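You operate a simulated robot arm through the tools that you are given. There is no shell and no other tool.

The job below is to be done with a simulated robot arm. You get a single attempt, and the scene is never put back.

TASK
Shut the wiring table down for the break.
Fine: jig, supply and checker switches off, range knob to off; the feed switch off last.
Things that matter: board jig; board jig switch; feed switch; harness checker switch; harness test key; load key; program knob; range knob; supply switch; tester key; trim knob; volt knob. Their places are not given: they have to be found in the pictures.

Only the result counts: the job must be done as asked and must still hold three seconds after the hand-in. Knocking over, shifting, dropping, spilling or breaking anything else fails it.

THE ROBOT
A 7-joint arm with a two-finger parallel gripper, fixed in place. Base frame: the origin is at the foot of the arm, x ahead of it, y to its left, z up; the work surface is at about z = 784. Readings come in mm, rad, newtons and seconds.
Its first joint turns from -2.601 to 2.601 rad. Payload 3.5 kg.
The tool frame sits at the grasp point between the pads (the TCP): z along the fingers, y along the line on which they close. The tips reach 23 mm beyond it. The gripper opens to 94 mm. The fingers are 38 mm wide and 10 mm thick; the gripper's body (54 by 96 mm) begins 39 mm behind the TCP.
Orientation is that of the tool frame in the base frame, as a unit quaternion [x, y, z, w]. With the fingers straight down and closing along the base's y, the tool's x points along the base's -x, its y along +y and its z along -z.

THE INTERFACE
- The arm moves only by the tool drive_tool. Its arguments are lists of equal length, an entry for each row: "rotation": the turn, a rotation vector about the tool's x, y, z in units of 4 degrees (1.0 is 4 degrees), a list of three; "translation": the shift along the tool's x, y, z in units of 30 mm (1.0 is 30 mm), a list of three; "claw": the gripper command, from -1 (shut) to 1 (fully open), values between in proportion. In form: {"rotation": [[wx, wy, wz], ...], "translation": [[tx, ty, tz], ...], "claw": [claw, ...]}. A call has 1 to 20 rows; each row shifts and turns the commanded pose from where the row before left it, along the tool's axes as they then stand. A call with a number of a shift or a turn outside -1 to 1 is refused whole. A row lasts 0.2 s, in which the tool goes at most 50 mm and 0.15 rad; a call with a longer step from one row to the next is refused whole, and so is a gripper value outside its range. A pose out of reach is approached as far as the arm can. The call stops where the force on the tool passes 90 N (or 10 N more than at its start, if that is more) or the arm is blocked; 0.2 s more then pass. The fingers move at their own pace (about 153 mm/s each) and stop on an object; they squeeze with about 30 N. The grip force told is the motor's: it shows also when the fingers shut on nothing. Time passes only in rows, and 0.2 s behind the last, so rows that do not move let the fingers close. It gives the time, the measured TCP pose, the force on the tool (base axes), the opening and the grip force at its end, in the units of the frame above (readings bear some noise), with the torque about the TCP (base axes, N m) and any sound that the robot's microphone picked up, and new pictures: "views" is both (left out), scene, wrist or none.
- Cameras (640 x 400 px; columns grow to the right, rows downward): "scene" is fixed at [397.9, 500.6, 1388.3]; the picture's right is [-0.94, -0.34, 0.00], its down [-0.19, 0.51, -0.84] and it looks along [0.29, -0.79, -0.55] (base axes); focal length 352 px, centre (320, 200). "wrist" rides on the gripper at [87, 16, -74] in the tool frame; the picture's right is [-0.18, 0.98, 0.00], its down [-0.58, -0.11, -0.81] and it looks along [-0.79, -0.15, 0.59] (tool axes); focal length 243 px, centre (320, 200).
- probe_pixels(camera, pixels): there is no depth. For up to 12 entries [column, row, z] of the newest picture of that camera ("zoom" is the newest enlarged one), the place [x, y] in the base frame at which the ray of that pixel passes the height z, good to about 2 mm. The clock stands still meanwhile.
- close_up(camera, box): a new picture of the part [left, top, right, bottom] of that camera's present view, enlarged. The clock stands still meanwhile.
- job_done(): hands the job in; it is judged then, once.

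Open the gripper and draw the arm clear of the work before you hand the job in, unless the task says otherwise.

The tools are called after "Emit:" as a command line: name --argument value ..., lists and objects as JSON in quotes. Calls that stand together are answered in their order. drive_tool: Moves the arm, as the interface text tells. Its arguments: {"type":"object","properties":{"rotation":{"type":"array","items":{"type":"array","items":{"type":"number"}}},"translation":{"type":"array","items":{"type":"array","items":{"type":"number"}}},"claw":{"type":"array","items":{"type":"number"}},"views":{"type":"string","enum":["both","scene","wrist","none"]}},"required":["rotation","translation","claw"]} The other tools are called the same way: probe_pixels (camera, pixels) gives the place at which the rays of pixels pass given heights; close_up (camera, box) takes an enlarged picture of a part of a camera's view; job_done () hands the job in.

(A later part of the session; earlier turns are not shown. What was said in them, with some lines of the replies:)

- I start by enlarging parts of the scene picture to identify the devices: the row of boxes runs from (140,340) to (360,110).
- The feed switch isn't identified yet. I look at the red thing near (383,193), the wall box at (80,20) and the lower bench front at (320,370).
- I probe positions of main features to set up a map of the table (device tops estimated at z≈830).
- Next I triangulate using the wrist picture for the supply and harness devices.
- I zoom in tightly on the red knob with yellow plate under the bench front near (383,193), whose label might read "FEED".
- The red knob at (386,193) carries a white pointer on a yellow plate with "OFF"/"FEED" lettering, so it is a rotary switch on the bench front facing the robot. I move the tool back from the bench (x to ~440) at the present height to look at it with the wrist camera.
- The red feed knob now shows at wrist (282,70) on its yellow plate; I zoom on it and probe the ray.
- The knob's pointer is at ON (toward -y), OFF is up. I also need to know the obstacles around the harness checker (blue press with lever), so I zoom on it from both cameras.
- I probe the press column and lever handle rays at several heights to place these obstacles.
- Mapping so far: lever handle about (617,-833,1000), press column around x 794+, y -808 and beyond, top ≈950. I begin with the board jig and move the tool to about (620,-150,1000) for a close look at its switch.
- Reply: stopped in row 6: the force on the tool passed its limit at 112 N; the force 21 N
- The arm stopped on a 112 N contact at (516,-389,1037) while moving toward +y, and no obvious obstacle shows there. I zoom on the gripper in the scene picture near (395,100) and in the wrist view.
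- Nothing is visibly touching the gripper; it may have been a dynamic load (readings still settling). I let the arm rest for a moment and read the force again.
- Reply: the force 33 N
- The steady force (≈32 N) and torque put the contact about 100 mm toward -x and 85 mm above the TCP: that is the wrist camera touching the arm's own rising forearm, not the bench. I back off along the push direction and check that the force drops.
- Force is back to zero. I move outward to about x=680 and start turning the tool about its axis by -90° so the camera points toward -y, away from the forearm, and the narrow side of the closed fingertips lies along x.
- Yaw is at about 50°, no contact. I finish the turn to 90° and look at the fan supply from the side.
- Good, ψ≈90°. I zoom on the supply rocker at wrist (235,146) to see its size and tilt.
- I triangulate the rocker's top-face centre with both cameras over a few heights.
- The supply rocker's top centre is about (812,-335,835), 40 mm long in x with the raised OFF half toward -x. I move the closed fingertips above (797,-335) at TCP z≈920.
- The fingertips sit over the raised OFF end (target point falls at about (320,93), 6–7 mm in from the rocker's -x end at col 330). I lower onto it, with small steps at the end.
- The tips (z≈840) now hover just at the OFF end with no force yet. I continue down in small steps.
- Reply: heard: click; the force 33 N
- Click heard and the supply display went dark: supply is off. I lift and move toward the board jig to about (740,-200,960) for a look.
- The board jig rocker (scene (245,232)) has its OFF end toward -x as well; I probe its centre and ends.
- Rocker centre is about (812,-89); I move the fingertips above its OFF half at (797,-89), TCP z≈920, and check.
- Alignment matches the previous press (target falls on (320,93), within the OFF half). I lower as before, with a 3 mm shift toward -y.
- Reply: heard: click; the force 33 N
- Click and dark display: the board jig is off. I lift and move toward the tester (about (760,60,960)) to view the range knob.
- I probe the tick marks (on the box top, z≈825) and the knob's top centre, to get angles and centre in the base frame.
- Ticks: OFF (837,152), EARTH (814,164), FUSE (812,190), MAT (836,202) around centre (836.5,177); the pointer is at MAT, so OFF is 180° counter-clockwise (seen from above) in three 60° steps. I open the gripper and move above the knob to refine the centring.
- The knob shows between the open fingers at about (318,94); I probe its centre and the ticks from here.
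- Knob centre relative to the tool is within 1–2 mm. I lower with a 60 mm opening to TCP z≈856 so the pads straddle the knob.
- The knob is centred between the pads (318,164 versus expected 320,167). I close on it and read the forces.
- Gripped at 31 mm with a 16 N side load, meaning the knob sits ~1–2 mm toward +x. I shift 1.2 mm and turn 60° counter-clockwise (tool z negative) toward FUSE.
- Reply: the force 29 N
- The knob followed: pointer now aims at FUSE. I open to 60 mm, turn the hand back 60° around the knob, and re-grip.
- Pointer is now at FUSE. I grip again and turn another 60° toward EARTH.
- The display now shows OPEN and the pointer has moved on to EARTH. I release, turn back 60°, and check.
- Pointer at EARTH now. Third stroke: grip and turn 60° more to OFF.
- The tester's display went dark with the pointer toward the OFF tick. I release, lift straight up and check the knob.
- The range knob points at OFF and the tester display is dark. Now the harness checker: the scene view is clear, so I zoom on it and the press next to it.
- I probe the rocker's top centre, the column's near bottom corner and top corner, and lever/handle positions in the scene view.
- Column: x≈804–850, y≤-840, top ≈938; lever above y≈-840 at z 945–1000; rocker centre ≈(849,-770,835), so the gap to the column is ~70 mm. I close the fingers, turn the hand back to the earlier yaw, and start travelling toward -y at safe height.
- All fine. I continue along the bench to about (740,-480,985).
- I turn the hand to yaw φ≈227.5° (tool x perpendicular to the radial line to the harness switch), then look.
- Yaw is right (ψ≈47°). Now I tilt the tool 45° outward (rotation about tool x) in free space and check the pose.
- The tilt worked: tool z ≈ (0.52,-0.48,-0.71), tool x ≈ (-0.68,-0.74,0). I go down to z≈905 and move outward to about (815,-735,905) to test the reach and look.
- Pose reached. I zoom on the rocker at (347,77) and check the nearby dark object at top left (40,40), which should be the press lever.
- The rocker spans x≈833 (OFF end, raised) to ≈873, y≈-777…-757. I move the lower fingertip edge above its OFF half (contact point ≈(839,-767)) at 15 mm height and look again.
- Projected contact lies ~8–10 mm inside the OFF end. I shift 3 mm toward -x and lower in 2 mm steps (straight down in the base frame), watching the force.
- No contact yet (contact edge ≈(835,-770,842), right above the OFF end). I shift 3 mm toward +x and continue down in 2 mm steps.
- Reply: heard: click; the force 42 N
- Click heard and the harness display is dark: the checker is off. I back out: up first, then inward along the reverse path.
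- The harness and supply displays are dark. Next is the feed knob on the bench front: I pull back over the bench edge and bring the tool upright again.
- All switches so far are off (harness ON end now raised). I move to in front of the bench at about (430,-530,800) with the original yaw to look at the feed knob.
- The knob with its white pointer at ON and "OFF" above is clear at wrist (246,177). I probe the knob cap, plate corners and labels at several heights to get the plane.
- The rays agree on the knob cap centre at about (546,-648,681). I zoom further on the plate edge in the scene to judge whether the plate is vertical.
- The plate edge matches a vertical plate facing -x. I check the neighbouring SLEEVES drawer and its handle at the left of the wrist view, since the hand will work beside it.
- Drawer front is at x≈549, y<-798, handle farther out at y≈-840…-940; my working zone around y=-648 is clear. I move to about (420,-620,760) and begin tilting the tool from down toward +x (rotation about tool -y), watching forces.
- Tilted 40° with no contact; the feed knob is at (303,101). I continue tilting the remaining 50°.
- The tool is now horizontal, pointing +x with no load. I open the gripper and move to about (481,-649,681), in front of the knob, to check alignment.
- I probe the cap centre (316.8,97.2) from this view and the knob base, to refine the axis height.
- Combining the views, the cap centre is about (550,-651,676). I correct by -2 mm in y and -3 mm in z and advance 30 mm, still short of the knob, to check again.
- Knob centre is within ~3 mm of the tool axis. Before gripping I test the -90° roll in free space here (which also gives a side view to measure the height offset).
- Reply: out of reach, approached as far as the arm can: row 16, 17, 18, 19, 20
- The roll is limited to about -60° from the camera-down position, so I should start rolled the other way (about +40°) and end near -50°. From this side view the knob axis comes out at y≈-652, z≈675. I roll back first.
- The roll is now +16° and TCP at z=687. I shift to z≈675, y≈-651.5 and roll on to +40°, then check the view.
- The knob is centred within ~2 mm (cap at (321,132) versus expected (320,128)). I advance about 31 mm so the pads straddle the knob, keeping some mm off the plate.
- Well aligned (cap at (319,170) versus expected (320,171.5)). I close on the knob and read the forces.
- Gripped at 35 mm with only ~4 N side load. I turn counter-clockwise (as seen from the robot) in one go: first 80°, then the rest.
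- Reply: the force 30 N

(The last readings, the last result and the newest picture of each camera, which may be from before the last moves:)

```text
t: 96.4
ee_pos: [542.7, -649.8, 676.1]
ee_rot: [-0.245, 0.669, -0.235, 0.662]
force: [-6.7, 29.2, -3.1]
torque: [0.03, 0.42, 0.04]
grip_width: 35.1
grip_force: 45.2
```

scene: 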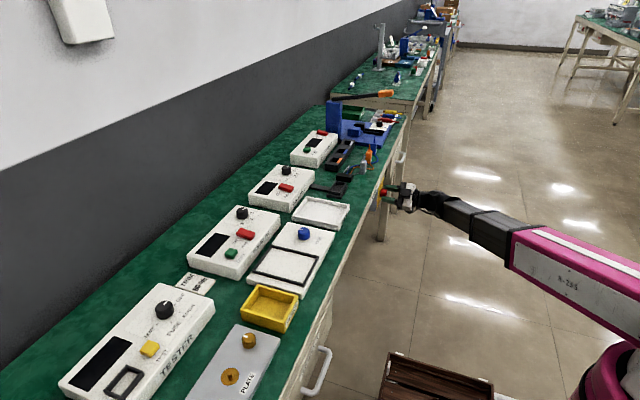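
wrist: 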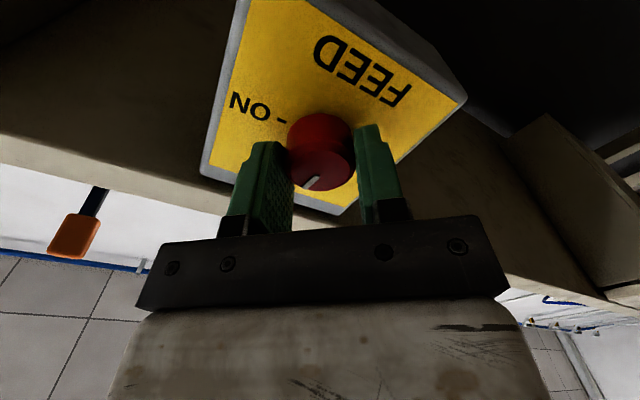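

80° done and the knob moved with the pads. I relieve the side load a little and turn the last ~11°.

Emit:
drive_tool --rotation '[[0, 0, -1], [0, 0, -1], [0, 0, -0.75], [0, 0, 0]]' --translation '[[-0.026, 0.031, 0], [0, 0, 0], [0, 0, 0], [0, 0, 0]]' --claw '[-1, -1, -1, -1]'

Emit:
close_up --camera "wrist" --box '[220, 80, 420, 220]'

```text
t: 97.4
ee_pos: [542.9, -649.8, 675.3]
ee_rot: [-0.306, 0.642, -0.298, 0.636]
force: [-4.9, 18.3, -9.1]
torque: [0.93, -0.24, 0.44]
grip_width: 35.2
grip_force: 44.6
```

scene: 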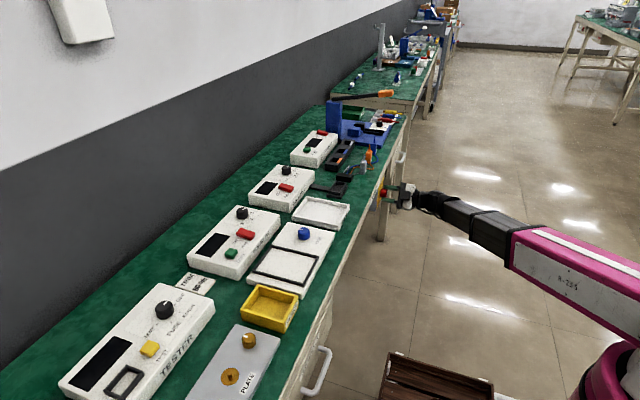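
wrist: 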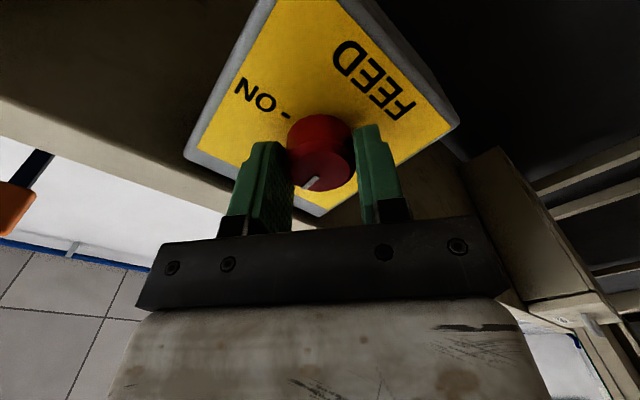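

```text
2.86 times, centred on (320, 150) of wrist
```

zoom: 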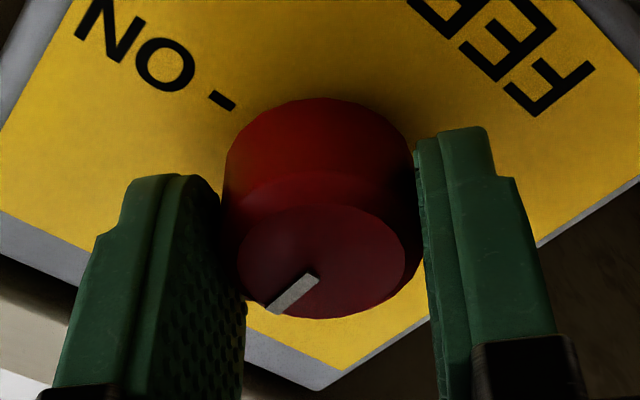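

The pointer has turned about 90° with the pads (now toward the hidden OFF mark). I open and back straight out 60 mm to see it.

Emit:
drive_tool --rotation '[[0, 0, 0], [0, 0, 0], [0, 0, 0], [0, 0, 0], [0, 0, 0], [0, 0, 0]]' --translation '[[0, 0, 0], [0, 0, 0], [0, 0, -0.4], [0, 0, -0.8], [0, 0, -0.8], [0, 0, 0]]' --claw '[0.5, 0.5, 0.5, 0.5, 0.5, 0.5]'

Emit:
close_up --camera "wrist" --box '[220, 20, 420, 160]'

Emit:
close_up --camera "scene" --box '[364, 170, 412, 214]'

```text
t: 98.8
ee_pos: [481.9, -651.1, 677.3]
ee_rot: [-0.306, 0.642, -0.298, 0.636]
force: [0.3, 0.0, 0.8]
torque: [0.03, -0.02, -0.03]
grip_width: 70.6
grip_force: 0.0
```

scene: 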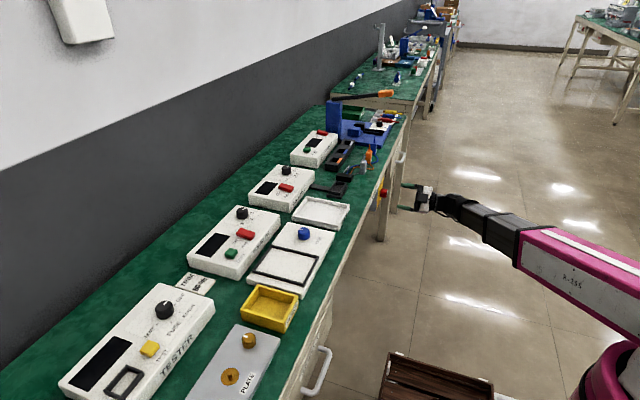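
wrist: 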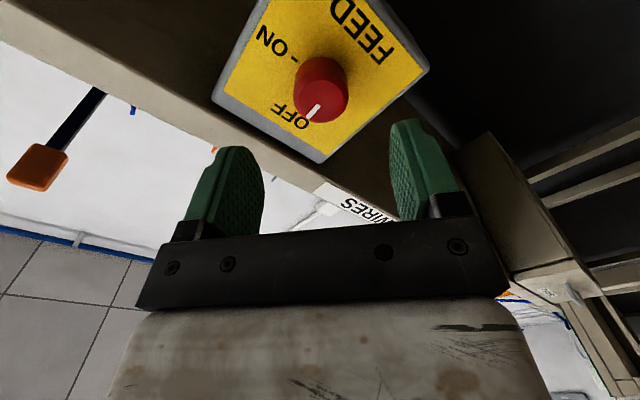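

```text
2.86 times, centred on (320, 90) of wrist
```

zoom: 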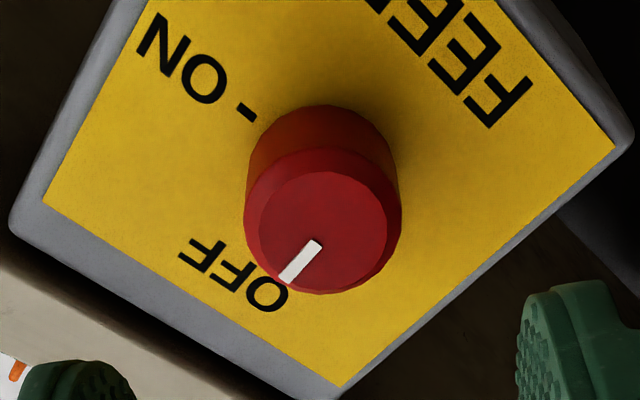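

```text
9.09 times, centred on (388, 192) of scene
```

zoom: 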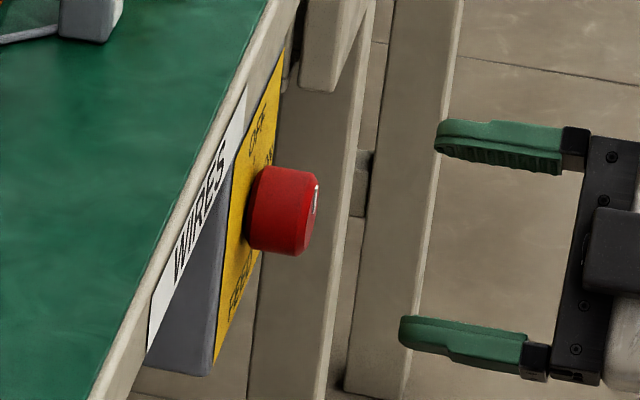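

The pointer is at OFF (direction agrees with straight up within a few degrees). I open fully, roll back to the neutral roll and draw back another 80 mm, then verify everything.

Emit:
drive_tool --rotation '[[0, 0, 0], [0, 0, 0], [0, 0, 0], [0, 0, 1], [0, 0, 1], [0, 0, 1], [0, 0, 1], [0, 0, 1], [0, 0, 1], [0, 0, 1], [0, 0, 1], [0, 0, 1], [0, 0, 1], [0, 0, 1], [0, 0, 1], [0, 0, 0.75]]' --translation '[[0, 0, -0.9], [0, 0, -0.9], [0, 0, -0.8], [0, 0, 0], [0, 0, 0], [0, 0, 0], [0, 0, 0], [0, 0, 0], [0, 0, 0], [0, 0, 0], [0, 0, 0], [0, 0, 0], [0, 0, 0], [0, 0, 0], [0, 0, 0], [0, 0, 0]]' --claw '[1, 1, 1, 1, 1, 1, 1, 1, 1, 1, 1, 1, 1, 1, 1, 1]'

Emit:
close_up --camera "wrist" --box '[220, 0, 420, 140]'

Emit:
close_up --camera "scene" --box '[170, 110, 350, 310]'

```text
t: 102.2
ee_pos: [404.6, -651.4, 676.9]
ee_rot: [0.002, 0.712, 0.006, 0.702]
force: [0.6, 0.2, -0.4]
torque: [0.0, 0.03, -0.02]
grip_width: 94.1
grip_force: 0.1
```

scene: 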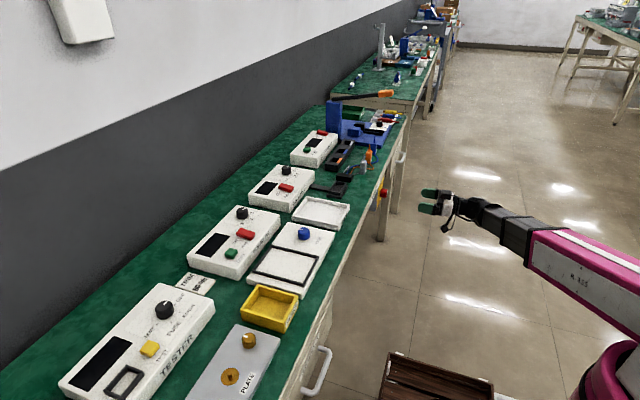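
wrist: 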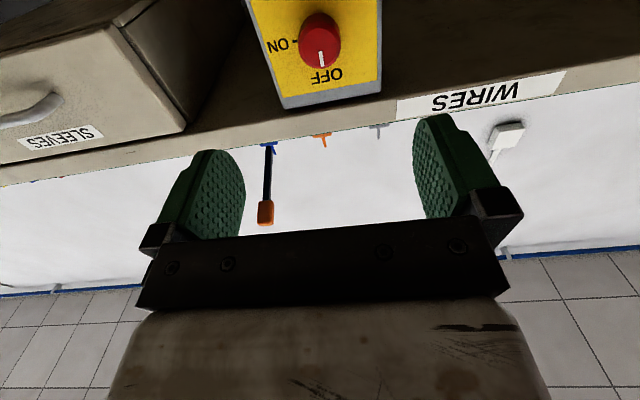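

```text
2.86 times, centred on (320, 70) of wrist
```

zoom: 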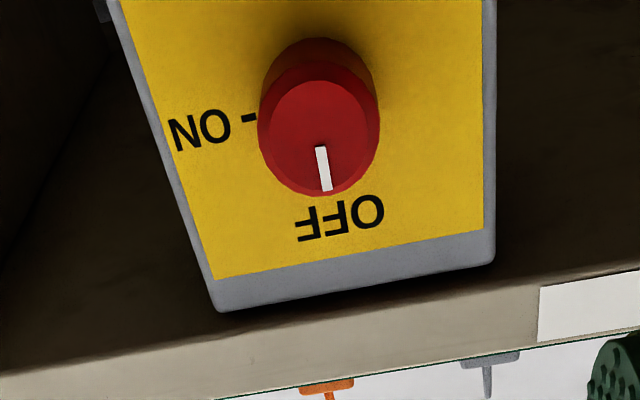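

```text
2.00 times, centred on (260, 210) of scene
```

zoom: 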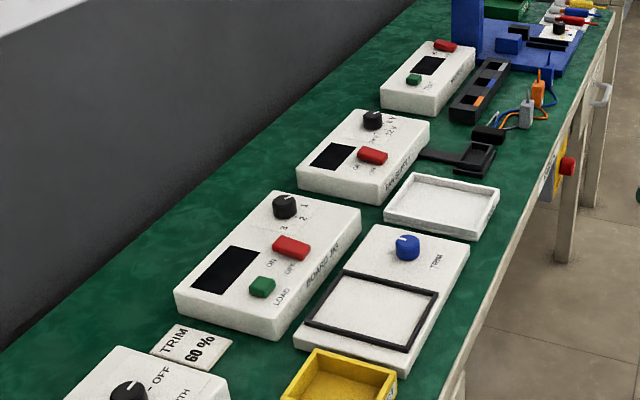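

The feed pointer sits on OFF, all four displays are dark, the three rockers are on OFF and the range knob is at OFF. Nothing else appears moved, and the gripper is open and clear of the bench, so I hand the job in.

Emit:
job_done

```text
The job is handed in.
```

The wiring table is shut down and I've handed the job in. The hand-in was accepted, but I haven't been told the result.

- **Switches:** the fan supply, board jig and harness checker are all off. Each one clicked and its display went dark.
- **Range knob:** turned from MAT to OFF, and the tester display is dark.
- **Feed switch:** turned off last. Its pointer sits at the OFF mark, within a few degrees as far as I can tell from the pictures.

Early on, the arm stopped once on a 112 N contact in mid-air. From the force readings it was most likely the wrist camera touching the arm's own forearm. I backed off and nothing on the bench was involved.

In the final pictures nothing else looked moved. The gripper is open and clear of the bench.
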